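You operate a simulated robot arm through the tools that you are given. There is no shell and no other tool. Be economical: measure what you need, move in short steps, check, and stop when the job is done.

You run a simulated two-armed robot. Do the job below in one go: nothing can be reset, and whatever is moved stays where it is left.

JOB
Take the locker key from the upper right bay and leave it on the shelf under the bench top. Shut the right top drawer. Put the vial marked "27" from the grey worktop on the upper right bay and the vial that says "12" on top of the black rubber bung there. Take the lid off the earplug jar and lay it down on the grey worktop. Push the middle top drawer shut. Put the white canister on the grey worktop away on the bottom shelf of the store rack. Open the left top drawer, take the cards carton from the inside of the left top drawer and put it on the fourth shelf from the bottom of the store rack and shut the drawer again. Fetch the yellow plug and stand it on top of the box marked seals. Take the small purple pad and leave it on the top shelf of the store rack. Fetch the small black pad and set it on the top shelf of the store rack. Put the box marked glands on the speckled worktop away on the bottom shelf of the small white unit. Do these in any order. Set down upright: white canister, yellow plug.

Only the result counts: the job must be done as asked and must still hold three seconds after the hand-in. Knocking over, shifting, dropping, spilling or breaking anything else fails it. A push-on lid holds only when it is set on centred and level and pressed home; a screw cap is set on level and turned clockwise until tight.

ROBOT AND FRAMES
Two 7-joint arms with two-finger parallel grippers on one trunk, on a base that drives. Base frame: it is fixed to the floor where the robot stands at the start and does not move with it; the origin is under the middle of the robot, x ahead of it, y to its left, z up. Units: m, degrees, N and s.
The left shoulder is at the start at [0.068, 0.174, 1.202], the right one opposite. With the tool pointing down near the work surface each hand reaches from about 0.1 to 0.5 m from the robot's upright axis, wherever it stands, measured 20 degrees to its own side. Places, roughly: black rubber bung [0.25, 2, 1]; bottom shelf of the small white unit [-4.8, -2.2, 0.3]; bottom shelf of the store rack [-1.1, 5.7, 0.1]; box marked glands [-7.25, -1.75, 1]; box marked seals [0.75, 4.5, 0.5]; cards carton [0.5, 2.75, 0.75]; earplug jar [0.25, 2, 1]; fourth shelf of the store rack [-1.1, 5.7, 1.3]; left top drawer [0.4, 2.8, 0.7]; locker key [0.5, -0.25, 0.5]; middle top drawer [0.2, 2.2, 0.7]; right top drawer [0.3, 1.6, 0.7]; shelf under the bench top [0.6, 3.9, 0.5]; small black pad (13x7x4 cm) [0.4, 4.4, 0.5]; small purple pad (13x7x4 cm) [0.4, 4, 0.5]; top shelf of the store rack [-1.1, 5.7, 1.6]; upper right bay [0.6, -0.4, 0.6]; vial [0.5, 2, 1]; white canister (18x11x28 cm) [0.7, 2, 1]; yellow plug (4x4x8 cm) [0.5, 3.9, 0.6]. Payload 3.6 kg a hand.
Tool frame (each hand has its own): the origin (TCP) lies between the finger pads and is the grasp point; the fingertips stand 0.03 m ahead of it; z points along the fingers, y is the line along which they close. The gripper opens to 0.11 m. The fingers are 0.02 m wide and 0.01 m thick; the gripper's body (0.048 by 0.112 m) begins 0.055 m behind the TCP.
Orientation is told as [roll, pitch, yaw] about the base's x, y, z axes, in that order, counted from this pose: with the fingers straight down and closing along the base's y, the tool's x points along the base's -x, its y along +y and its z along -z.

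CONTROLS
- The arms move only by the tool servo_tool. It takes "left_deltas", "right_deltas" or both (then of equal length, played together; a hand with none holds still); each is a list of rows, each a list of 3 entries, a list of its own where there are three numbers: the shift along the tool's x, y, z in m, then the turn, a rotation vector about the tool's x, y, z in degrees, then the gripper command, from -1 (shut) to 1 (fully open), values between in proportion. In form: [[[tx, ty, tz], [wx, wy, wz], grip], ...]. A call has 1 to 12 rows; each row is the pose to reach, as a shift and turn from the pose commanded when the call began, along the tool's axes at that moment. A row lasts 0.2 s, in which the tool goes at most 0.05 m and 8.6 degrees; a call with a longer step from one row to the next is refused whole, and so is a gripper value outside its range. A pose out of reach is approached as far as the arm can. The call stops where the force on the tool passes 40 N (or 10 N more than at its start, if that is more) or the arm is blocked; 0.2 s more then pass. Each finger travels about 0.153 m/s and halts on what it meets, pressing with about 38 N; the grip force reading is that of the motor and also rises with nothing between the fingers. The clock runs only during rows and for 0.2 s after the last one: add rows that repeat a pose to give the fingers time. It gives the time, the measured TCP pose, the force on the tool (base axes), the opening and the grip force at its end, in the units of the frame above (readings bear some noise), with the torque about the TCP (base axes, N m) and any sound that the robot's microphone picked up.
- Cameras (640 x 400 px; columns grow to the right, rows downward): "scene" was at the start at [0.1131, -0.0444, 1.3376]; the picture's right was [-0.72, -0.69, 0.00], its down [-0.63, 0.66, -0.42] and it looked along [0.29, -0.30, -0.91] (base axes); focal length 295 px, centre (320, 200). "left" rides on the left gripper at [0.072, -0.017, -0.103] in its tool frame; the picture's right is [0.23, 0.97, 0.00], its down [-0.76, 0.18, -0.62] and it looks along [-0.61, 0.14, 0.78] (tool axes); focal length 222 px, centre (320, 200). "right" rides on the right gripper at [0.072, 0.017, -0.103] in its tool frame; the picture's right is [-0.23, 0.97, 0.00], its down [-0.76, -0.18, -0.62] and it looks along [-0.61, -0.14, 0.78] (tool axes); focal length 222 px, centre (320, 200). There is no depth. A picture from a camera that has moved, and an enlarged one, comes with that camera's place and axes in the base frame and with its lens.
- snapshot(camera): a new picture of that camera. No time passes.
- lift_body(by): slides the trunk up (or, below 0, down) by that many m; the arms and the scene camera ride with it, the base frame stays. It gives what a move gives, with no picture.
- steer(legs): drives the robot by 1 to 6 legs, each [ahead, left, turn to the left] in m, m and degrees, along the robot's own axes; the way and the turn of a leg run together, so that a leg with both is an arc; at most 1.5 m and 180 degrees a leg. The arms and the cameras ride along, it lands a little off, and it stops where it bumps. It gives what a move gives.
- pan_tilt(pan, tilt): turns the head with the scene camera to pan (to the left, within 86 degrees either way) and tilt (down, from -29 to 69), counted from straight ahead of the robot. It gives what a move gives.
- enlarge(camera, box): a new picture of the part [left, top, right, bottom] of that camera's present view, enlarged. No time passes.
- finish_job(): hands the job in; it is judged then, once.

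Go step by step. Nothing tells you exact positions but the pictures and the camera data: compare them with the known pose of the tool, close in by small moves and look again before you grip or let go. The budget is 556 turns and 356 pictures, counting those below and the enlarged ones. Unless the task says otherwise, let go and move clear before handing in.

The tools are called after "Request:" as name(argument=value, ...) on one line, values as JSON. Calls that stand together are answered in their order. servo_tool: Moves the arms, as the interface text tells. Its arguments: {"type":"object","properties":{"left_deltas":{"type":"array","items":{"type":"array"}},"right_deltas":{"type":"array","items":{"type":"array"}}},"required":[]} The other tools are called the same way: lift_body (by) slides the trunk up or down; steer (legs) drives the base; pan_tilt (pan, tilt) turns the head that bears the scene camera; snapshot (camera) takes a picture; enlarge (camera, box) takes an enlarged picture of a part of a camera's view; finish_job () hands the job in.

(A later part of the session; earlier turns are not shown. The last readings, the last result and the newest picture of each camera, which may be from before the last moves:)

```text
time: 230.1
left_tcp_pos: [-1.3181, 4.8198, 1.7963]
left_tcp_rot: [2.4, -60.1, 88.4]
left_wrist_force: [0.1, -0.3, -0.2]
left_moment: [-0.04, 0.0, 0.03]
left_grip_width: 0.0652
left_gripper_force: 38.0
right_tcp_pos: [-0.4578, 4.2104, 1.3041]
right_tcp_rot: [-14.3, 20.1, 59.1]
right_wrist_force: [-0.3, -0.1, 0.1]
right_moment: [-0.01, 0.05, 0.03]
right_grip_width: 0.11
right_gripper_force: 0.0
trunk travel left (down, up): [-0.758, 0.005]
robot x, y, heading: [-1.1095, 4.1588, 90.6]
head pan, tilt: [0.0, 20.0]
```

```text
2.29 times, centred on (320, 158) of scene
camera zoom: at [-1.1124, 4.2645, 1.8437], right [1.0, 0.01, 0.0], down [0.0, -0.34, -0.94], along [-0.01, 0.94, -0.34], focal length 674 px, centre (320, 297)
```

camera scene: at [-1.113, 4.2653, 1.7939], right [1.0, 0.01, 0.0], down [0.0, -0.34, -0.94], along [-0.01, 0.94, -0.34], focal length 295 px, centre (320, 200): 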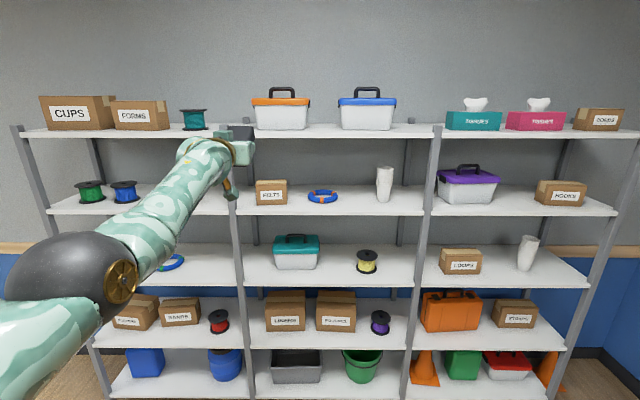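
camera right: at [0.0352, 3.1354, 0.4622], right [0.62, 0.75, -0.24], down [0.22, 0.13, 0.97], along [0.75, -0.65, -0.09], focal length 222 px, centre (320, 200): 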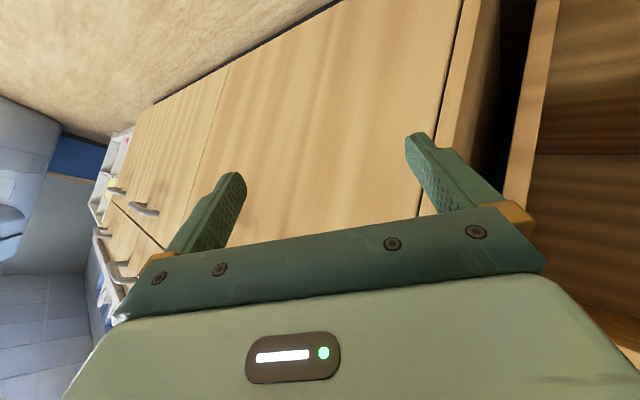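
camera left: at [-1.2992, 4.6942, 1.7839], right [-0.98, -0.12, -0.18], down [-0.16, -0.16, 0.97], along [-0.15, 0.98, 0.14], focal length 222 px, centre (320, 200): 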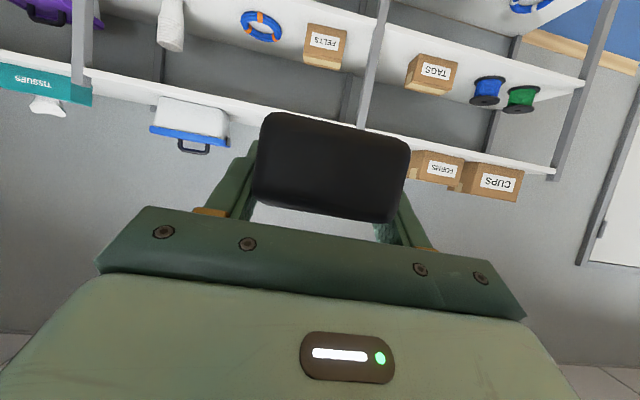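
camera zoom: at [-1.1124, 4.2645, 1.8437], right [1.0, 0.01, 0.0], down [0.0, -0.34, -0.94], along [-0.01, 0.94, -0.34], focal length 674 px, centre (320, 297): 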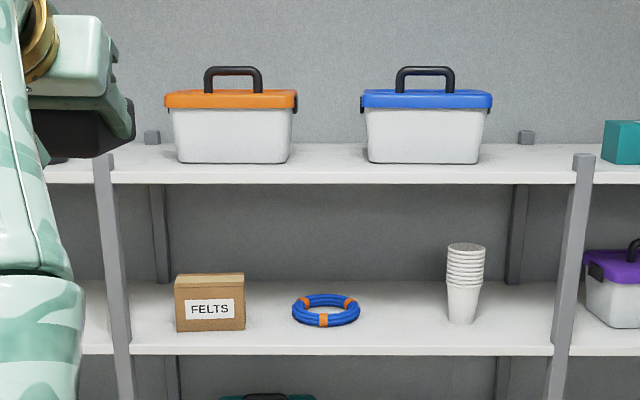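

Free gap between the two toolboxes: x −1.159…−1.032 (centre −1.095), shelf z≈1.635, front y≈5.53. Move in front of it.

Request:
steer(legs=[[0, -0.222, -0.5], [0.45, 0, 0]])

Request:
pan_tilt(pan=5, tilt=25)

Request:
snapshot(camera="scene")

Request:
snapshot(camera="left")

```text
time: 234.1
left_tcp_pos: [-1.0952, 5.27, 1.7959]
left_tcp_rot: [2.4, -60.2, 88.3]
left_wrist_force: [0.1, -0.4, -0.3]
left_moment: [-0.03, -0.01, -0.02]
left_grip_width: 0.0654
left_gripper_force: 37.6
right_tcp_pos: [-0.2354, 4.657, 1.3049]
right_tcp_rot: [-14.3, 20.0, 58.9]
right_wrist_force: [0.2, -0.2, -0.4]
right_moment: [0.0, 0.05, 0.01]
right_grip_width: 0.11
right_gripper_force: 0.1
trunk travel left (down, up): [-0.758, 0.005]
robot x, y, heading: [-0.8898, 4.6099, 90.1]
head pan, tilt: [0.0, 20.0]
```

```text
time: 234.7
left_tcp_pos: [-1.0933, 5.2722, 1.7959]
left_tcp_rot: [2.5, -60.2, 88.2]
left_wrist_force: [0.4, -0.5, -0.6]
left_moment: [0.0, 0.02, 0.02]
left_grip_width: 0.0652
left_gripper_force: 37.8
right_tcp_pos: [-0.2361, 4.6582, 1.3052]
right_tcp_rot: [-14.3, 20.1, 58.9]
right_wrist_force: [-0.5, 0.0, 0.1]
right_moment: [-0.01, 0.01, 0.01]
right_grip_width: 0.1101
right_gripper_force: 0.1
trunk travel left (down, up): [-0.758, 0.005]
robot x, y, heading: [-0.8911, 4.6108, 90.3]
head pan, tilt: [5.0, 25.0]
```

```text
204 pictures are left
camera scene: at [-0.8984, 4.7139, 1.8357], right [1.0, 0.09, 0.0], down [0.04, -0.42, -0.91], along [-0.08, 0.9, -0.42], focal length 295 px, centre (320, 200)
```

scene: 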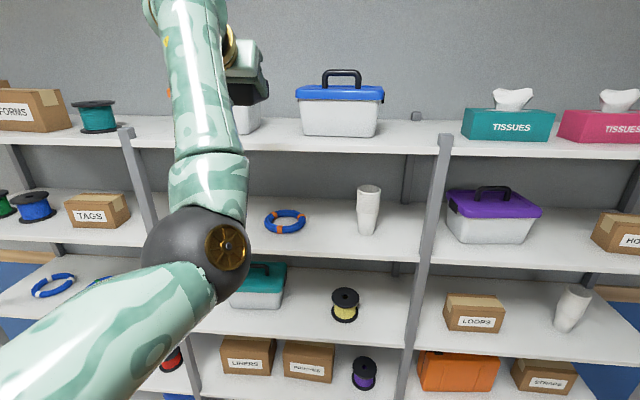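

```text
203 pictures are left
camera left: at [-1.0758, 5.1454, 1.7842], right [-0.98, -0.12, -0.18], down [-0.16, -0.16, 0.97], along [-0.14, 0.98, 0.14], focal length 222 px, centre (320, 200)
```

left: 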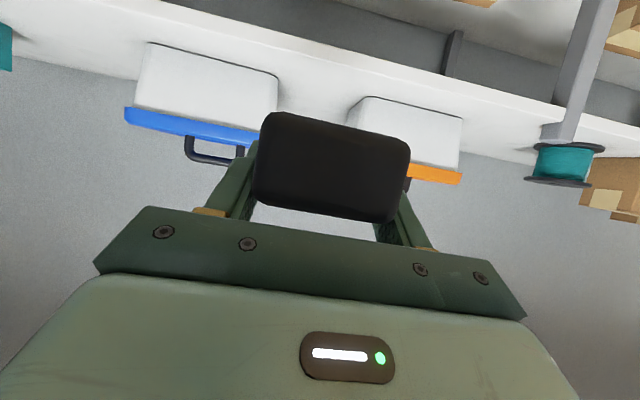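

Drive 0.2 forward and lower to just above the shelf.

Request:
steer(legs=[[0.2, 0, 0]])

Request:
servo_tool(left_deltas=[[[0.03, 0.003, 0.017], [0, 0, 0], -1], [[0.06, 0.006, 0.035], [0, 0, 0], -1], [[0.071, 0.007, 0.041], [0, 0, 0], -1]])

Request:
snapshot(camera="left")

Request:
snapshot(camera="scene")

```text
time: 236.3
left_tcp_pos: [-1.0934, 5.469, 1.7975]
left_tcp_rot: [2.4, -60.4, 88.2]
left_wrist_force: [0.3, -1.0, 0.1]
left_moment: [-0.01, 0.01, 0.02]
left_grip_width: 0.0653
left_gripper_force: 37.8
right_tcp_pos: [-0.2356, 4.8558, 1.3062]
right_tcp_rot: [-14.2, 20.0, 58.9]
right_wrist_force: [0.5, 0.4, -0.2]
right_moment: [0.0, 0.03, 0.01]
right_grip_width: 0.1099
right_gripper_force: 0.1
trunk travel left (down, up): [-0.758, 0.005]
robot x, y, heading: [-0.8944, 4.8151, 90.3]
head pan, tilt: [5.0, 25.0]
```

```text
time: 237.1
left_tcp_pos: [-1.102, 5.4742, 1.713]
left_tcp_rot: [2.4, -60.2, 88.2]
left_wrist_force: [-1.2, -0.1, -0.6]
left_moment: [-0.03, 0.02, 0.01]
left_grip_width: 0.0654
left_gripper_force: 37.8
right_tcp_pos: [-0.2349, 4.8598, 1.3053]
right_tcp_rot: [-14.2, 20.0, 58.9]
right_wrist_force: [-0.2, 0.3, -0.1]
right_moment: [0.01, -0.03, -0.02]
right_grip_width: 0.11
right_gripper_force: 0.1
trunk travel left (down, up): [-0.758, 0.005]
robot x, y, heading: [-0.8912, 4.813, 90.0]
head pan, tilt: [5.0, 25.0]
```

```text
202 pictures are left
camera left: at [-1.0841, 5.3486, 1.7022], right [-0.98, -0.12, -0.18], down [-0.16, -0.16, 0.97], along [-0.14, 0.98, 0.14], focal length 222 px, centre (320, 200)
```

left: 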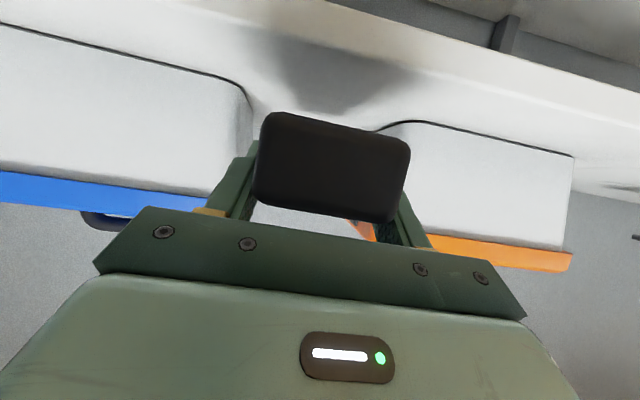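

```text
201 pictures are left
camera scene: at [-0.8988, 4.9168, 1.8356], right [1.0, 0.09, 0.0], down [0.04, -0.42, -0.91], along [-0.08, 0.9, -0.42], focal length 295 px, centre (320, 200)
```

scene: 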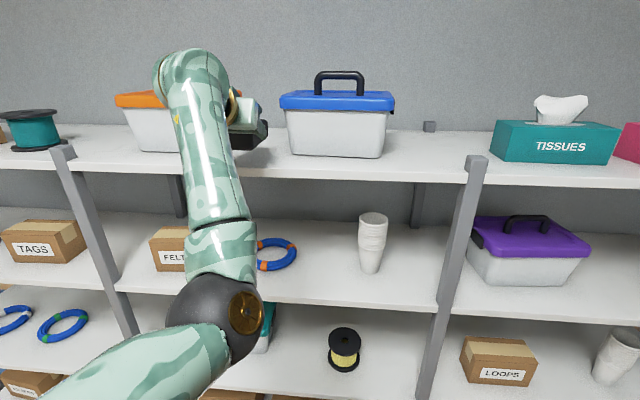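

Request:
enlarge(camera="scene", box=[100, 80, 420, 220])

```text
2.00 times, centred on (260, 150) of scene
camera zoom: at [-0.8988, 4.9168, 1.8356], right [1.0, 0.09, 0.0], down [0.04, -0.42, -0.91], along [-0.08, 0.9, -0.42], focal length 590 px, centre (440, 300)
```

zoom: 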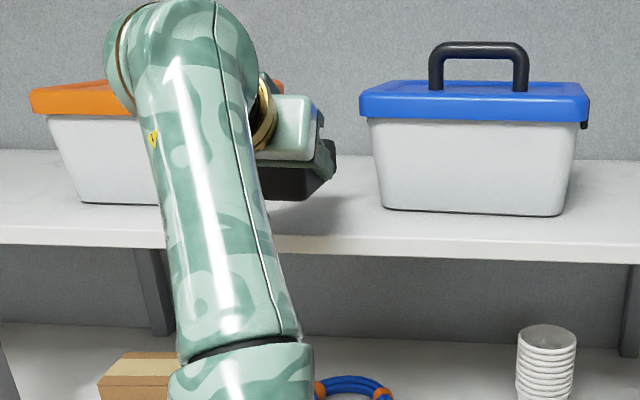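

Shelf front y≈5.486, box fronts 5.595, z≈1.64. Advance 6.5 cm and lower.

Request:
servo_tool(left_deltas=[[[-0.016, 0, 0.028], [0, 0, 0], -1], [[-0.0325, 0, 0.0563], [0, 0, 0], -1], [[-0.0155, 0, 0.066], [0, 0, 0], -1], [[-0.0065, 0, 0.071], [0, 0, 0], -1]])

Request:
servo_tool(left_deltas=[[[0.0035, 0, 0.002], [0, 0, 0], -1], [[0.007, 0, 0.004], [0, 0, 0], -1], [[0.007, 0, 0.004], [0, 0, 0], -1]])

Request:
snapshot(camera="left")

```text
time: 238.1
left_tcp_pos: [-1.1036, 5.5385, 1.6849]
left_tcp_rot: [2.4, -60.1, 88.1]
left_wrist_force: [-0.1, 0.3, -0.8]
left_moment: [0.01, 0.0, 0.02]
left_grip_width: 0.0654
left_gripper_force: 37.8
right_tcp_pos: [-0.2348, 4.8583, 1.3049]
right_tcp_rot: [-14.3, 20.2, 58.8]
right_wrist_force: [-1.4, 0.4, -1.0]
right_moment: [0.03, -0.03, 0.03]
right_grip_width: 0.1101
right_gripper_force: 0.1
trunk travel left (down, up): [-0.758, 0.005]
robot x, y, heading: [-0.8912, 4.8123, 90.0]
head pan, tilt: [5.0, 25.0]
```

```text
time: 238.9
left_tcp_pos: [-1.1046, 5.5386, 1.6764]
left_tcp_rot: [2.4, -60.1, 88.2]
left_wrist_force: [-0.5, -0.2, -0.6]
left_moment: [-0.04, -0.02, 0.04]
left_grip_width: 0.0652
left_gripper_force: 38.3
right_tcp_pos: [-0.2358, 4.8584, 1.3059]
right_tcp_rot: [-14.3, 20.1, 58.8]
right_wrist_force: [0.3, -0.5, -0.5]
right_moment: [-0.02, -0.02, 0.01]
right_grip_width: 0.11
right_gripper_force: 0.0
trunk travel left (down, up): [-0.758, 0.005]
robot x, y, heading: [-0.8896, 4.8162, 90.2]
head pan, tilt: [5.0, 25.0]
```

```text
199 pictures are left
camera left: at [-1.0857, 5.4125, 1.6649], right [-0.98, -0.12, -0.18], down [-0.16, -0.16, 0.97], along [-0.14, 0.98, 0.14], focal length 222 px, centre (320, 200)
```

left: 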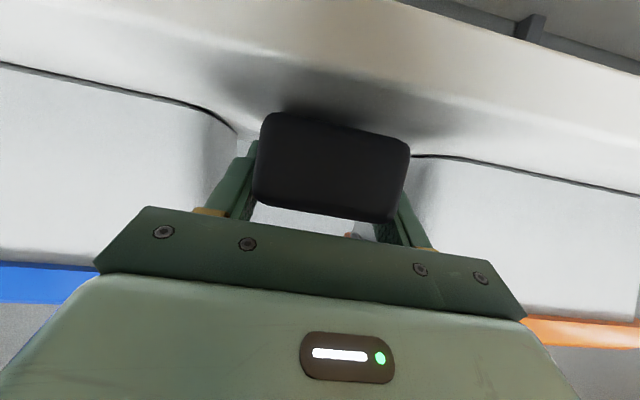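

Request:
servo_tool(left_deltas=[[[0.0043, 0, 0.0025], [0, 0, 0], -1], [[0.0087, 0, 0.005], [0, 0, 0], -1], [[0.0087, 0, 0.005], [0, 0, 0], -1]])

Request:
servo_tool(left_deltas=[[[0.0043, 0, 0.0025], [0, 0, 0], -1], [[0.0043, 0, 0.0025], [0, 0, 0], -1]])

Request:
servo_tool(left_deltas=[[[0.0043, 0, 0.0025], [0, 0, 0], -1], [[0.0043, 0, 0.0025], [0, 0, 0], -1]])

```text
time: 239.7
left_tcp_pos: [-1.1053, 5.5363, 1.6701]
left_tcp_rot: [2.2, -60.7, 88.5]
left_wrist_force: [-2.7, 6.6, 21.0]
left_moment: [0.3, -0.57, 0.05]
left_grip_width: 0.0655
left_gripper_force: 38.3
right_tcp_pos: [-0.2367, 4.858, 1.3055]
right_tcp_rot: [-14.3, 20.0, 58.8]
right_wrist_force: [0.9, 0.6, 0.1]
right_moment: [0.0, 0.0, -0.01]
right_grip_width: 0.1103
right_gripper_force: 0.1
trunk travel left (down, up): [-0.758, 0.005]
robot x, y, heading: [-0.8937, 4.8109, 90.0]
head pan, tilt: [5.0, 25.0]
```

```text
time: 240.3
left_tcp_pos: [-1.1041, 5.5346, 1.6667]
left_tcp_rot: [2.4, -60.6, 88.2]
left_wrist_force: [-3.7, 5.9, 29.7]
left_moment: [0.0, -0.4, 0.02]
left_grip_width: 0.0651
left_gripper_force: 38.3
right_tcp_pos: [-0.2359, 4.8564, 1.3053]
right_tcp_rot: [-14.3, 20.0, 58.8]
right_wrist_force: [0.4, 0.0, 0.0]
right_moment: [0.02, -0.01, -0.01]
right_grip_width: 0.1102
right_gripper_force: 0.1
trunk travel left (down, up): [-0.758, 0.005]
robot x, y, heading: [-0.8914, 4.8143, 90.0]
head pan, tilt: [5.0, 25.0]
```

```text
time: 240.9
left_tcp_pos: [-1.1026, 5.5336, 1.6643]
left_tcp_rot: [2.2, -60.8, 88.4]
left_wrist_force: [-2.2, 6.2, 35.7]
left_moment: [-0.39, -0.95, 0.15]
left_grip_width: 0.0651
left_gripper_force: 38.3
right_tcp_pos: [-0.236, 4.856, 1.3047]
right_tcp_rot: [-14.2, 20.0, 58.8]
right_wrist_force: [-0.7, 0.7, -0.3]
right_moment: [0.04, 0.02, -0.02]
right_grip_width: 0.1099
right_gripper_force: 0.0
trunk travel left (down, up): [-0.758, 0.005]
robot x, y, heading: [-0.8909, 4.8163, 90.1]
head pan, tilt: [5.0, 25.0]
```

Pad is down. Release and back off.

Request:
servo_tool(left_deltas=[[[-0.004, 0, -0.002], [0, 0, 0], 0.4], [[-0.004, 0, -0.002], [0, 0, 0], 0.65], [[-0.004, 0, -0.002], [0, 0, 0], 0.65], [[-0.004, 0, -0.04], [0, 0, 0], 0.65], [[-0.004, 0, -0.085], [0, 0, 0], 0.65]])

Request:
steer(legs=[[-0.3, 0, 0]])

Request:
snapshot(camera="left")

Request:
snapshot(camera="scene")

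```text
time: 242.1
left_tcp_pos: [-1.1015, 5.4601, 1.7038]
left_tcp_rot: [2.5, -60.2, 88.1]
left_wrist_force: [0.3, -0.6, -0.3]
left_moment: [0.02, 0.04, 0.02]
left_grip_width: 0.0908
left_gripper_force: 0.1
right_tcp_pos: [-0.2352, 4.8545, 1.3057]
right_tcp_rot: [-14.2, 19.9, 58.8]
right_wrist_force: [0.7, -0.6, -0.4]
right_moment: [-0.02, 0.0, -0.03]
right_grip_width: 0.11
right_gripper_force: 0.1
trunk travel left (down, up): [-0.758, 0.005]
robot x, y, heading: [-0.8897, 4.8145, 90.0]
head pan, tilt: [5.0, 25.0]
```

```text
time: 244.2
left_tcp_pos: [-1.1034, 5.1649, 1.702]
left_tcp_rot: [2.4, -60.2, 88.3]
left_wrist_force: [-0.3, 0.5, 0.3]
left_moment: [0.04, 0.04, 0.05]
left_grip_width: 0.0906
left_gripper_force: 0.0
right_tcp_pos: [-0.235, 4.5599, 1.3043]
right_tcp_rot: [-14.3, 20.1, 58.9]
right_wrist_force: [-0.2, -0.4, 0.6]
right_moment: [0.02, -0.02, 0.0]
right_grip_width: 0.1101
right_gripper_force: 0.0
trunk travel left (down, up): [-0.758, 0.005]
robot x, y, heading: [-0.8903, 4.5111, 90.4]
head pan, tilt: [5.0, 25.0]
```

```text
198 pictures are left
camera left: at [-1.085, 5.039, 1.6901], right [-0.98, -0.12, -0.18], down [-0.16, -0.16, 0.97], along [-0.15, 0.98, 0.14], focal length 222 px, centre (320, 200)
```

left: 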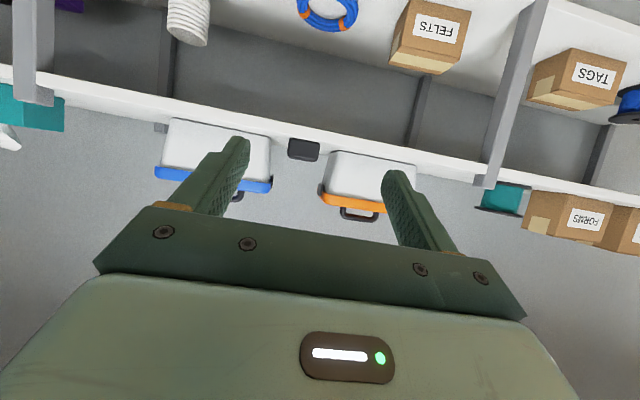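

```text
197 pictures are left
camera scene: at [-0.8982, 4.615, 1.8355], right [1.0, 0.09, 0.0], down [0.04, -0.42, -0.91], along [-0.08, 0.9, -0.42], focal length 295 px, centre (320, 200)
```

scene: 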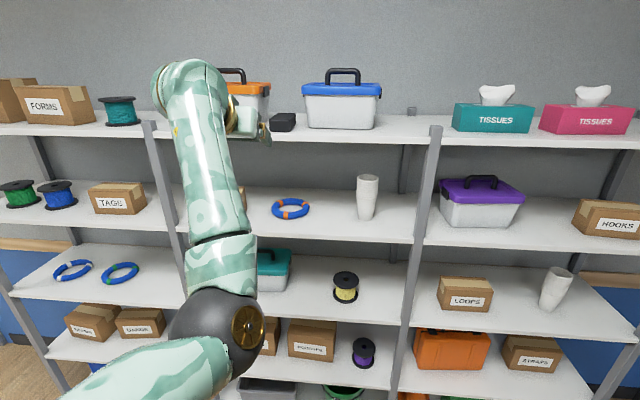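

Black pad is on the top shelf. Now go back for the purple pad.

Request:
steer(legs=[[-0.1, 0, 0], [0, 0, -90.3]])

Request:
lift_body(by=-0.4)

Request:
servo_tool(left_deltas=[[[-0.02, 0, 0.035], [0, 0, 0], 0.6], [[-0.04, 0, 0.07], [0, 0, 0], 0.6], [[-0.06, 0, 0.104], [0, 0, 0], 0.6]])

Request:
lift_body(by=-0.35)

```text
time: 249.2
left_tcp_pos: [-0.2349, 4.6182, 1.703]
left_tcp_rot: [2.5, -60.2, -2.3]
left_wrist_force: [-0.3, -0.3, 0.0]
left_moment: [-0.01, 0.0, -0.03]
left_grip_width: 0.0906
left_gripper_force: 0.0
right_tcp_pos: [-0.8504, 3.7568, 1.3052]
right_tcp_rot: [-14.3, 20.1, -32.0]
right_wrist_force: [0.4, 0.3, -0.4]
right_moment: [0.02, -0.02, 0.0]
right_grip_width: 0.11
right_gripper_force: 0.1
trunk travel left (down, up): [-0.758, 0.005]
robot x, y, heading: [-0.8886, 4.4105, -0.3]
head pan, tilt: [5.0, 25.0]
```

```text
time: 253.0
left_tcp_pos: [-0.2355, 4.6179, 1.3018]
left_tcp_rot: [2.3, -60.2, -2.3]
left_wrist_force: [0.0, 0.1, -0.1]
left_moment: [-0.03, -0.01, 0.03]
left_grip_width: 0.091
left_gripper_force: 0.1
right_tcp_pos: [-0.8505, 3.7583, 0.9058]
right_tcp_rot: [-14.2, 20.1, -31.7]
right_wrist_force: [-0.6, 0.2, 0.0]
right_moment: [0.03, 0.01, 0.01]
right_grip_width: 0.1098
right_gripper_force: 0.1
trunk travel left (down, up): [-0.358, 0.405]
robot x, y, heading: [-0.8897, 4.4088, -0.5]
head pan, tilt: [5.0, 25.0]
```

```text
time: 253.8
left_tcp_pos: [-0.114, 4.6182, 1.3026]
left_tcp_rot: [2.1, -60.2, -2.2]
left_wrist_force: [1.0, 0.5, -0.4]
left_moment: [0.0, 0.01, -0.03]
left_grip_width: 0.0879
left_gripper_force: 0.1
right_tcp_pos: [-0.8499, 3.7586, 0.9047]
right_tcp_rot: [-14.3, 20.2, -31.7]
right_wrist_force: [-0.6, 0.6, 0.2]
right_moment: [-0.01, 0.02, 0.01]
right_grip_width: 0.11
right_gripper_force: 0.1
trunk travel left (down, up): [-0.358, 0.405]
robot x, y, heading: [-0.8862, 4.4096, -0.2]
head pan, tilt: [5.0, 25.0]
```

```text
time: 257.2
left_tcp_pos: [-0.115, 4.6179, 0.9536]
left_tcp_rot: [2.3, -60.2, -2.4]
left_wrist_force: [-0.1, 0.1, 0.5]
left_moment: [-0.01, -0.01, 0.03]
left_grip_width: 0.0881
left_gripper_force: 0.0
right_tcp_pos: [-0.8509, 3.7565, 0.5551]
right_tcp_rot: [-14.3, 20.1, -31.8]
right_wrist_force: [0.1, -0.3, 0.3]
right_moment: [0.03, 0.05, -0.02]
right_grip_width: 0.1101
right_gripper_force: 0.1
trunk travel left (down, up): [-0.008, 0.755]
robot x, y, heading: [-0.8919, 4.4134, -0.6]
head pan, tilt: [5.0, 25.0]
```

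Request:
servo_tool(left_deltas=[[[0.041, 0, 0.024], [0, 0, 0], 1], [[0.082, 0, 0.048], [0, 0, 0], 1], [[0.123, 0, 0.072], [0, 0, 0], 1], [[0.165, 0, 0.095], [0, 0, 0], 1], [[0.206, 0, 0.119], [0, 0, 0], 1], [[0.247, 0, 0.143], [0, 0, 0], 1], [[0.288, 0, 0.167], [0, 0, 0], 1], [[0.329, 0, 0.19], [0, 0, 0], 1]])

Request:
steer(legs=[[0, -0.575, 0.5]])

Request:
steer(legs=[[0.33, 0, 0]])

Request:
snapshot(camera="left")

Request:
snapshot(camera="scene")

```text
time: 259.0
left_tcp_pos: [-0.1157, 4.6255, 0.5724]
left_tcp_rot: [2.3, -60.1, -2.4]
left_wrist_force: [0.5, -0.4, 0.2]
left_moment: [-0.01, 0.01, -0.01]
left_grip_width: 0.1097
left_gripper_force: 0.1
right_tcp_pos: [-0.8499, 3.7571, 0.5547]
right_tcp_rot: [-14.3, 20.1, -31.8]
right_wrist_force: [-0.5, 1.0, -0.4]
right_moment: [-0.04, 0.02, 0.02]
right_grip_width: 0.1103
right_gripper_force: 0.0
trunk travel left (down, up): [-0.008, 0.755]
robot x, y, heading: [-0.8899, 4.4113, -0.3]
head pan, tilt: [5.0, 25.0]
```

```text
time: 262.3
left_tcp_pos: [-0.1172, 4.0547, 0.5733]
left_tcp_rot: [2.4, -60.1, -2.0]
left_wrist_force: [0.1, -0.8, -0.5]
left_moment: [-0.02, 0.0, 0.03]
left_grip_width: 0.11
left_gripper_force: 0.1
right_tcp_pos: [-0.8489, 3.1807, 0.5552]
right_tcp_rot: [-14.3, 20.1, -31.4]
right_wrist_force: [0.4, 0.0, -0.5]
right_moment: [-0.03, -0.02, 0.02]
right_grip_width: 0.1101
right_gripper_force: 0.1
trunk travel left (down, up): [-0.008, 0.755]
robot x, y, heading: [-0.8898, 3.8379, -0.2]
head pan, tilt: [5.0, 25.0]
```

```text
time: 264.5
left_tcp_pos: [0.2111, 4.0551, 0.5735]
left_tcp_rot: [2.4, -60.1, -2.0]
left_wrist_force: [0.2, -1.0, 0.4]
left_moment: [0.02, -0.02, -0.01]
left_grip_width: 0.1101
left_gripper_force: 0.0
right_tcp_pos: [-0.5174, 3.1812, 0.5547]
right_tcp_rot: [-14.3, 20.1, -31.3]
right_wrist_force: [-0.4, 0.2, -0.3]
right_moment: [0.01, 0.02, 0.01]
right_grip_width: 0.1098
right_gripper_force: 0.0
trunk travel left (down, up): [-0.008, 0.755]
robot x, y, heading: [-0.562, 3.8318, -0.0]
head pan, tilt: [5.0, 25.0]
```

```text
196 pictures are left
camera left: at [0.0874, 4.0379, 0.5613], right [-0.11, 0.98, -0.18], down [-0.16, 0.16, 0.97], along [0.98, 0.14, 0.14], focal length 222 px, centre (320, 200)
```

left: 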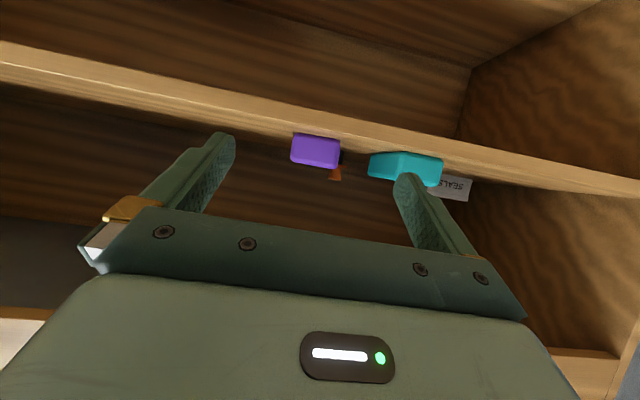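

```text
195 pictures are left
camera scene: at [-0.2257, 3.8434, 1.0663], right [0.09, -1.0, 0.0], down [-0.42, -0.04, -0.91], along [0.9, 0.08, -0.42], focal length 295 px, centre (320, 200)
```

scene: 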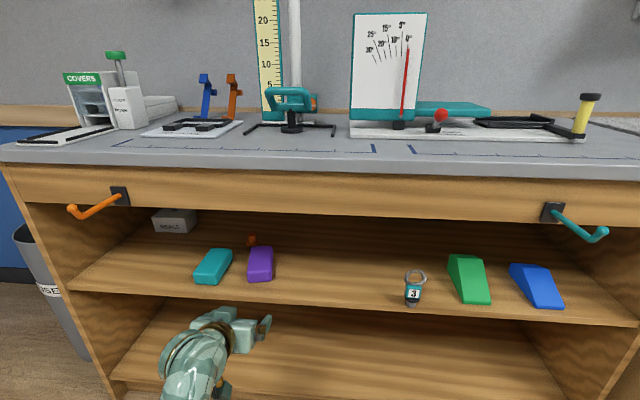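

Request:
steer(legs=[[0.14, 0, 0]])

Request:
snapshot(camera="left")

```text
time: 265.8
left_tcp_pos: [0.3524, 4.0555, 0.5736]
left_tcp_rot: [2.4, -60.1, -2.0]
left_wrist_force: [0.3, 1.0, 0.3]
left_moment: [0.0, -0.02, 0.0]
left_grip_width: 0.1099
left_gripper_force: 0.2
right_tcp_pos: [-0.3781, 3.181, 0.5552]
right_tcp_rot: [-14.3, 20.2, -31.3]
right_wrist_force: [0.0, -0.5, 0.1]
right_moment: [0.01, 0.0, 0.03]
right_grip_width: 0.1099
right_gripper_force: 0.0
trunk travel left (down, up): [-0.008, 0.755]
robot x, y, heading: [-0.4178, 3.8376, -0.0]
head pan, tilt: [5.0, 25.0]
```

```text
194 pictures are left
camera left: at [0.2278, 4.0376, 0.5612], right [-0.11, 0.98, -0.18], down [-0.16, 0.16, 0.97], along [0.98, 0.14, 0.14], focal length 222 px, centre (320, 200)
```

left: 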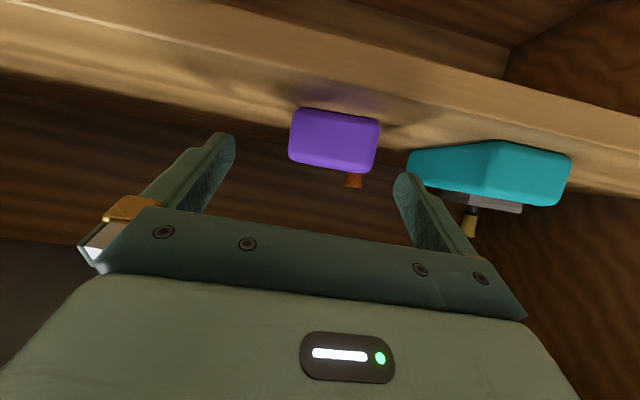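

Request:
servo_tool(left_deltas=[[[0.01, 0.006, 0.012], [0, 0, 0], 1], [[-0.005, 0.011, 0.05], [0, 0, 0], 1], [[-0.023, 0.013, 0.083], [0, 0, 0], 1], [[-0.023, 0.013, 0.083], [0, 0, 0], 1]])

Request:
snapshot(camera="left")

```text
time: 266.8
left_tcp_pos: [0.4351, 4.0686, 0.5522]
left_tcp_rot: [2.3, -60.2, -2.0]
left_wrist_force: [-0.6, 0.8, 1.0]
left_moment: [-0.02, 0.02, 0.02]
left_grip_width: 0.1101
left_gripper_force: 0.0
right_tcp_pos: [-0.3777, 3.1811, 0.5541]
right_tcp_rot: [-14.4, 20.1, -31.4]
right_wrist_force: [-1.1, -0.3, 0.4]
right_moment: [0.03, -0.05, -0.02]
right_grip_width: 0.1099
right_gripper_force: 0.0
trunk travel left (down, up): [-0.008, 0.755]
robot x, y, heading: [-0.4237, 3.8335, -0.3]
head pan, tilt: [5.0, 25.0]
```

```text
193 pictures are left
camera left: at [0.3113, 4.0507, 0.5404], right [-0.11, 0.98, -0.18], down [-0.16, 0.16, 0.97], along [0.98, 0.14, 0.14], focal length 222 px, centre (320, 200)
```

left: 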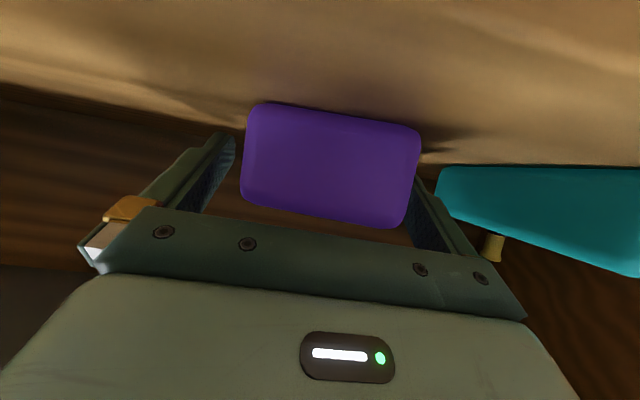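

Request:
servo_tool(left_deltas=[[[0, 0.004, 0], [0, 0, 0], 0.6], [[0, 0.005, 0], [0, 0, 0], 0.1], [[0, 0.005, 0], [0, 0, 0], -1], [[0, 0.005, 0], [0, 0, 0], -1]])

Request:
servo_tool(left_deltas=[[[-0.026, 0, -0.015], [0, 0, 0], -1], [[-0.043, 0, -0.025], [0, 0, 0], -1]])

Request:
steer(legs=[[-0.45, 0, 0]])

Request:
snapshot(camera="left")

```text
time: 267.8
left_tcp_pos: [0.4358, 4.0738, 0.5533]
left_tcp_rot: [2.3, -60.2, -1.9]
left_wrist_force: [0.6, -0.2, 0.6]
left_moment: [-0.06, -0.1, -0.04]
left_grip_width: 0.0652
left_gripper_force: 38.3
right_tcp_pos: [-0.3787, 3.1815, 0.5546]
right_tcp_rot: [-14.3, 20.2, -31.4]
right_wrist_force: [0.7, 0.5, 0.0]
right_moment: [0.02, 0.0, 0.0]
right_grip_width: 0.1097
right_gripper_force: 0.0
trunk travel left (down, up): [-0.008, 0.755]
robot x, y, heading: [-0.4196, 3.8336, 0.0]
head pan, tilt: [5.0, 25.0]
```

```text
time: 268.4
left_tcp_pos: [0.435, 4.0717, 0.6035]
left_tcp_rot: [2.3, -60.1, -2.0]
left_wrist_force: [-0.2, 0.2, 0.5]
left_moment: [0.0, 0.02, 0.0]
left_grip_width: 0.0651
left_gripper_force: 38.5
right_tcp_pos: [-0.3785, 3.1811, 0.5558]
right_tcp_rot: [-14.3, 20.1, -31.3]
right_wrist_force: [0.8, -0.1, 0.5]
right_moment: [-0.02, -0.01, 0.01]
right_grip_width: 0.1098
right_gripper_force: 0.1
trunk travel left (down, up): [-0.008, 0.755]
robot x, y, heading: [-0.4228, 3.834, 0.1]
head pan, tilt: [5.0, 25.0]
```

```text
time: 271.2
left_tcp_pos: [-0.0181, 4.0763, 0.6021]
left_tcp_rot: [2.5, -60.1, -1.8]
left_wrist_force: [-0.7, -0.2, -0.3]
left_moment: [-0.02, -0.01, -0.03]
left_grip_width: 0.0654
left_gripper_force: 38.1
right_tcp_pos: [-0.827, 3.1812, 0.5552]
right_tcp_rot: [-14.3, 20.1, -31.0]
right_wrist_force: [-0.1, 0.9, -0.5]
right_moment: [-0.01, 0.01, -0.01]
right_grip_width: 0.1099
right_gripper_force: 0.0
trunk travel left (down, up): [-0.008, 0.755]
robot x, y, heading: [-0.874, 3.835, 0.3]
head pan, tilt: [5.0, 25.0]
```

```text
192 pictures are left
camera left: at [-0.1425, 4.0573, 0.5902], right [-0.12, 0.98, -0.18], down [-0.16, 0.16, 0.97], along [0.98, 0.14, 0.14], focal length 222 px, centre (320, 200)
```

left: 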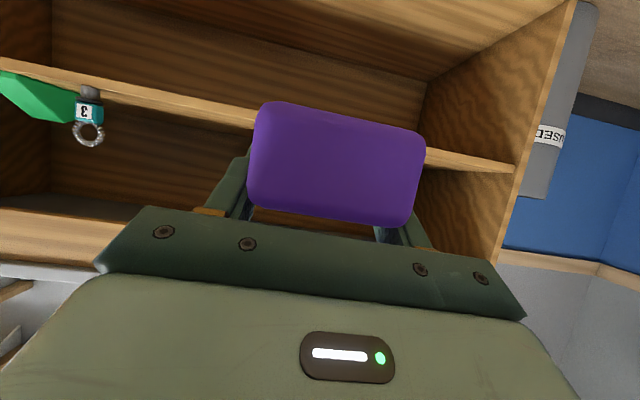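

Got the purple pad. Fold the arm in and up, then raise the trunk.

Request:
servo_tool(left_deltas=[[[-0.0236, 0, -0.039], [0, 0, 0], -1], [[-0.0472, 0, -0.078], [0, 0, 0], -1], [[-0.0708, 0, -0.117], [0, 0, 0], -1], [[-0.0944, 0, -0.156], [0, 0, 0], -1], [[-0.118, 0, -0.195], [0, 0, 0], -1], [[-0.1416, 0, -0.234], [0, 0, 0], -1], [[-0.1652, 0, -0.273], [0, 0, 0], -1], [[-0.1888, 0, -0.312], [0, 0, 0], -1]])

Request:
lift_body(by=0.38)

Request:
lift_body(by=0.37)

Request:
steer(legs=[[0, 0, 89.9]])

```text
time: 273.0
left_tcp_pos: [-0.1938, 4.0684, 0.922]
left_tcp_rot: [2.3, -60.2, -1.6]
left_wrist_force: [0.3, -0.4, -1.2]
left_moment: [0.01, -0.02, -0.01]
left_grip_width: 0.0649
left_gripper_force: 37.5
right_tcp_pos: [-0.8274, 3.1809, 0.554]
right_tcp_rot: [-14.3, 20.1, -31.1]
right_wrist_force: [0.7, 0.2, -0.3]
right_moment: [0.0, 0.02, -0.02]
right_grip_width: 0.1101
right_gripper_force: 0.0
trunk travel left (down, up): [-0.008, 0.755]
robot x, y, heading: [-0.8752, 3.8334, 0.1]
head pan, tilt: [5.0, 25.0]
```

```text
time: 276.6
left_tcp_pos: [-0.194, 4.068, 1.3009]
left_tcp_rot: [2.4, -60.2, -1.8]
left_wrist_force: [0.2, -0.3, -0.3]
left_moment: [-0.01, 0.02, -0.01]
left_grip_width: 0.0653
left_gripper_force: 37.6
right_tcp_pos: [-0.827, 3.181, 0.9364]
right_tcp_rot: [-14.3, 20.1, -31.1]
right_wrist_force: [-0.2, -0.8, -0.4]
right_moment: [0.01, 0.0, -0.01]
right_grip_width: 0.11
right_gripper_force: 0.0
trunk travel left (down, up): [-0.388, 0.375]
robot x, y, heading: [-0.8742, 3.8383, 0.2]
head pan, tilt: [5.0, 25.0]
```

```text
time: 280.2
left_tcp_pos: [-0.1943, 4.0674, 1.6713]
left_tcp_rot: [2.3, -60.2, -1.7]
left_wrist_force: [-0.2, -0.6, -0.9]
left_moment: [-0.01, 0.02, 0.0]
left_grip_width: 0.0654
left_gripper_force: 37.9
right_tcp_pos: [-0.8268, 3.1798, 1.3058]
right_tcp_rot: [-14.3, 20.1, -31.1]
right_wrist_force: [-0.5, 0.4, 0.7]
right_moment: [-0.02, 0.03, 0.01]
right_grip_width: 0.1096
right_gripper_force: 0.0
trunk travel left (down, up): [-0.758, 0.005]
robot x, y, heading: [-0.8732, 3.8379, 0.3]
head pan, tilt: [5.0, 25.0]
```

```text
time: 284.5
left_tcp_pos: [-1.1141, 4.5109, 1.6706]
left_tcp_rot: [2.4, -60.2, 88.9]
left_wrist_force: [0.3, 0.2, -1.1]
left_moment: [-0.04, 0.01, 0.01]
left_grip_width: 0.0653
left_gripper_force: 37.9
right_tcp_pos: [-0.2198, 3.8878, 1.3053]
right_tcp_rot: [-14.3, 20.1, 59.5]
right_wrist_force: [0.4, 0.0, -0.1]
right_moment: [-0.01, -0.03, -0.04]
right_grip_width: 0.1098
right_gripper_force: 0.1
trunk travel left (down, up): [-0.758, 0.005]
robot x, y, heading: [-0.8723, 3.8371, 90.9]
head pan, tilt: [5.0, 25.0]
```

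Request:
servo_tool(left_deltas=[[[-0.026, 0, -0.015], [0, 0, 0], -1], [[-0.043, 0, -0.025], [0, 0, 0], -1]])

Request:
steer(legs=[[0, -0.404, -0.9], [0.74, 0, 0]])

Request:
snapshot(camera="left")

Request:
snapshot(camera="scene")

```text
time: 285.1
left_tcp_pos: [-1.1118, 4.5102, 1.7212]
left_tcp_rot: [2.4, -60.0, 89.0]
left_wrist_force: [-0.6, 0.5, -1.1]
left_moment: [0.01, -0.01, 0.0]
left_grip_width: 0.0653
left_gripper_force: 37.8
right_tcp_pos: [-0.2201, 3.8871, 1.3053]
right_tcp_rot: [-14.4, 20.1, 59.5]
right_wrist_force: [0.0, -0.1, 0.3]
right_moment: [-0.03, -0.01, -0.01]
right_grip_width: 0.1101
right_gripper_force: 0.0
trunk travel left (down, up): [-0.758, 0.005]
robot x, y, heading: [-0.8749, 3.8404, 90.9]
head pan, tilt: [5.0, 25.0]
```

```text
time: 291.2
left_tcp_pos: [-0.6968, 5.2568, 1.7211]
left_tcp_rot: [2.4, -60.2, 88.1]
left_wrist_force: [-0.1, 0.2, 0.3]
left_moment: [-0.04, -0.03, 0.01]
left_grip_width: 0.0652
left_gripper_force: 37.9
right_tcp_pos: [0.186, 4.6226, 1.3049]
right_tcp_rot: [-14.3, 20.1, 58.7]
right_wrist_force: [0.5, -0.4, 0.4]
right_moment: [0.03, -0.02, -0.01]
right_grip_width: 0.11
right_gripper_force: 0.1
trunk travel left (down, up): [-0.758, 0.005]
robot x, y, heading: [-0.4659, 4.5806, 89.8]
head pan, tilt: [5.0, 25.0]
```

```text
191 pictures are left
camera left: at [-0.6786, 5.131, 1.7093], right [-0.98, -0.11, -0.18], down [-0.16, -0.16, 0.97], along [-0.14, 0.98, 0.14], focal length 222 px, centre (320, 200)
```

left: 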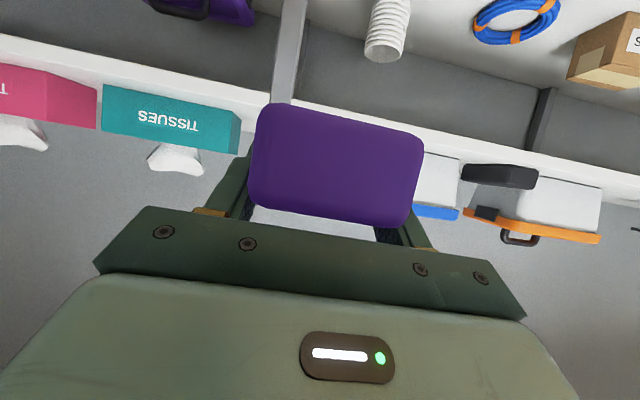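

```text
190 pictures are left
camera scene: at [-0.4765, 4.6798, 1.8358], right [1.0, 0.09, 0.0], down [0.04, -0.42, -0.91], along [-0.08, 0.9, -0.42], focal length 295 px, centre (320, 200)
```

scene: 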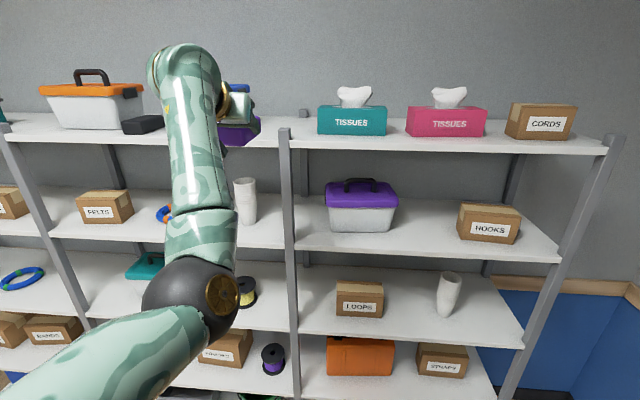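

Post at x≈−0.645; shift to x≈−0.73 so fingers clear it. Then advance.

Request:
steer(legs=[[0.21, 0.032, 0]])

Request:
snapshot(camera="left")

Request:
enlarge(camera="scene", box=[60, 60, 380, 200])

```text
time: 292.9
left_tcp_pos: [-0.7284, 5.466, 1.7224]
left_tcp_rot: [2.4, -60.3, 87.9]
left_wrist_force: [0.2, -0.3, -0.4]
left_moment: [-0.02, 0.0, 0.0]
left_grip_width: 0.0653
left_gripper_force: 38.4
right_tcp_pos: [0.155, 4.8312, 1.3053]
right_tcp_rot: [-14.2, 20.1, 58.7]
right_wrist_force: [0.1, 0.1, 0.3]
right_moment: [-0.02, 0.03, 0.0]
right_grip_width: 0.11
right_gripper_force: 0.0
trunk travel left (down, up): [-0.758, 0.005]
robot x, y, heading: [-0.5001, 4.7888, 89.8]
head pan, tilt: [5.0, 25.0]
```

```text
189 pictures are left
camera left: at [-0.7097, 5.34, 1.7101], right [-0.98, -0.11, -0.18], down [-0.16, -0.16, 0.97], along [-0.14, 0.98, 0.14], focal length 222 px, centre (320, 200)
```

left: 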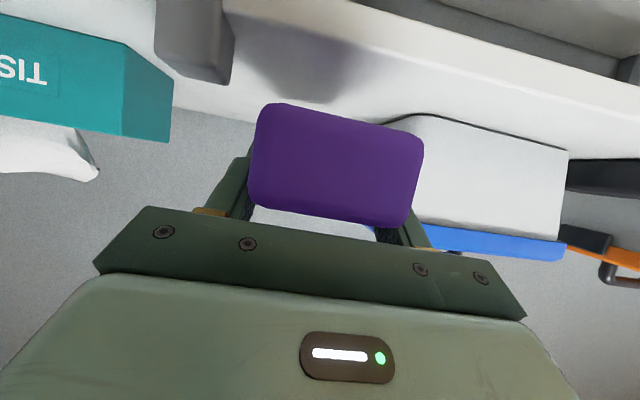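

```text
2.00 times, centred on (220, 130) of scene
camera zoom: at [-0.5079, 4.8886, 1.8359], right [1.0, 0.09, 0.0], down [0.04, -0.42, -0.91], along [-0.08, 0.9, -0.42], focal length 590 px, centre (520, 340)
```

zoom: 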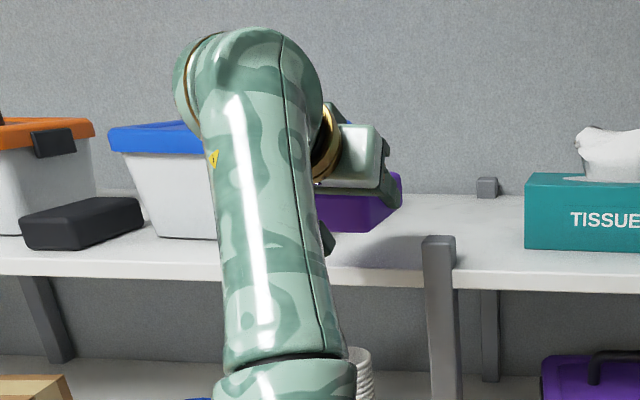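

Request:
servo_tool(left_deltas=[[[-0.018, 0.006, 0.032], [0, 0, 0], -1], [[-0.037, 0.012, 0.064], [0, 0, 0], -1], [[-0.015, 0.012, 0.076], [0, 0, 0], -1], [[-0.001, 0.012, 0.085], [0, 0, 0], -1]])

Request:
servo_tool(left_deltas=[[[0.0043, 0, 0.0025], [0, 0, 0], -1], [[0.0087, 0, 0.005], [0, 0, 0], -1], [[0.0087, 0, 0.005], [0, 0, 0], -1]])

Request:
servo_tool(left_deltas=[[[0.0043, 0, 0.0025], [0, 0, 0], -1], [[0.0043, 0, 0.0025], [0, 0, 0], -1]])

Request:
snapshot(camera="left")

```text
time: 293.9
left_tcp_pos: [-0.7395, 5.5437, 1.6795]
left_tcp_rot: [2.4, -60.2, 88.1]
left_wrist_force: [0.5, 0.0, 0.4]
left_moment: [0.0, -0.03, 0.0]
left_grip_width: 0.0652
left_gripper_force: 38.0
right_tcp_pos: [0.1545, 4.8331, 1.3054]
right_tcp_rot: [-14.3, 20.1, 58.5]
right_wrist_force: [-0.4, 0.0, -0.1]
right_moment: [-0.01, -0.01, 0.03]
right_grip_width: 0.1099
right_gripper_force: 0.1
trunk travel left (down, up): [-0.758, 0.005]
robot x, y, heading: [-0.4997, 4.7878, 89.7]
head pan, tilt: [5.0, 25.0]
```

```text
time: 294.7
left_tcp_pos: [-0.7405, 5.5425, 1.6727]
left_tcp_rot: [2.4, -60.4, 88.1]
left_wrist_force: [0.9, 2.7, 10.2]
left_moment: [-0.38, -0.33, 0.08]
left_grip_width: 0.0651
left_gripper_force: 37.7
right_tcp_pos: [0.1547, 4.8326, 1.3051]
right_tcp_rot: [-14.3, 20.1, 58.7]
right_wrist_force: [-0.2, -0.1, -0.2]
right_moment: [-0.01, 0.01, -0.01]
right_grip_width: 0.1101
right_gripper_force: 0.0
trunk travel left (down, up): [-0.758, 0.005]
robot x, y, heading: [-0.5011, 4.7925, 89.9]
head pan, tilt: [5.0, 25.0]
```

```text
time: 295.3
left_tcp_pos: [-0.7415, 5.5426, 1.67]
left_tcp_rot: [2.3, -60.7, 88.0]
left_wrist_force: [-3.2, 8.7, 29.0]
left_moment: [0.08, -0.3, -0.01]
left_grip_width: 0.0657
left_gripper_force: 38.0
right_tcp_pos: [0.1539, 4.8319, 1.3056]
right_tcp_rot: [-14.3, 20.0, 58.7]
right_wrist_force: [-0.1, -1.1, -0.2]
right_moment: [-0.02, 0.0, 0.02]
right_grip_width: 0.1099
right_gripper_force: 0.1
trunk travel left (down, up): [-0.758, 0.005]
robot x, y, heading: [-0.5006, 4.7906, 90.2]
head pan, tilt: [5.0, 25.0]
```

```text
187 pictures are left
camera left: at [-0.7229, 5.4155, 1.6568], right [-0.98, -0.11, -0.18], down [-0.16, -0.17, 0.97], along [-0.14, 0.98, 0.15], focal length 222 px, centre (320, 200)
```

left: 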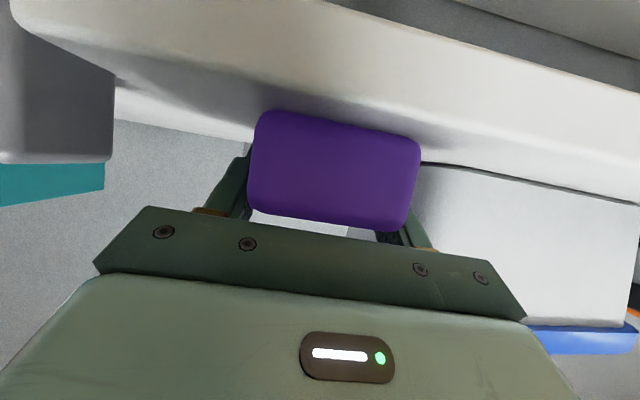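

Down on the shelf. Release and back away.

Request:
servo_tool(left_deltas=[[[-0.003, 0, -0.002], [0, 0, 0], 0.4], [[-0.003, 0, -0.002], [0, 0, 0], 0.6], [[-0.003, 0, -0.002], [0, 0, 0], 0.6], [[-0.003, 0, -0.04], [0, 0, 0], 0.6], [[-0.003, 0, -0.085], [0, 0, 0], 0.6]])

Request:
steer(legs=[[-0.4, 0, 0]])

Request:
snapshot(camera="scene")

```text
time: 296.5
left_tcp_pos: [-0.7392, 5.4687, 1.7104]
left_tcp_rot: [2.5, -60.1, 87.9]
left_wrist_force: [0.2, -0.1, -0.7]
left_moment: [0.0, -0.01, 0.03]
left_grip_width: 0.088
left_gripper_force: 0.0
right_tcp_pos: [0.1566, 4.8321, 1.3046]
right_tcp_rot: [-14.3, 20.1, 58.6]
right_wrist_force: [0.5, 0.2, 0.2]
right_moment: [0.02, 0.02, -0.02]
right_grip_width: 0.11
right_gripper_force: 0.1
trunk travel left (down, up): [-0.758, 0.005]
robot x, y, heading: [-0.5008, 4.7901, 89.9]
head pan, tilt: [5.0, 25.0]
```

```text
time: 299.0
left_tcp_pos: [-0.7433, 5.0693, 1.7086]
left_tcp_rot: [2.4, -60.2, 88.4]
left_wrist_force: [0.2, -0.8, 0.7]
left_moment: [-0.01, 0.0, -0.01]
left_grip_width: 0.088
left_gripper_force: 0.0
right_tcp_pos: [0.1553, 4.4364, 1.3049]
right_tcp_rot: [-14.3, 20.0, 59.1]
right_wrist_force: [0.3, 0.7, 0.8]
right_moment: [-0.02, -0.02, 0.01]
right_grip_width: 0.11
right_gripper_force: 0.0
trunk travel left (down, up): [-0.758, 0.005]
robot x, y, heading: [-0.4986, 4.3873, 90.2]
head pan, tilt: [5.0, 25.0]
```

```text
186 pictures are left
camera scene: at [-0.508, 4.4906, 1.8356], right [1.0, 0.09, 0.0], down [0.04, -0.42, -0.91], along [-0.08, 0.9, -0.42], focal length 295 px, centre (320, 200)
```

scene: 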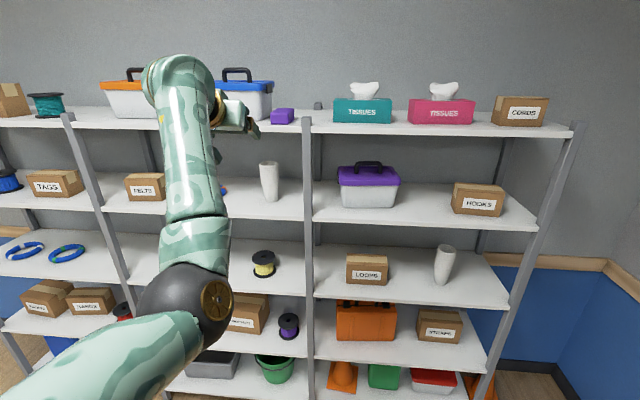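

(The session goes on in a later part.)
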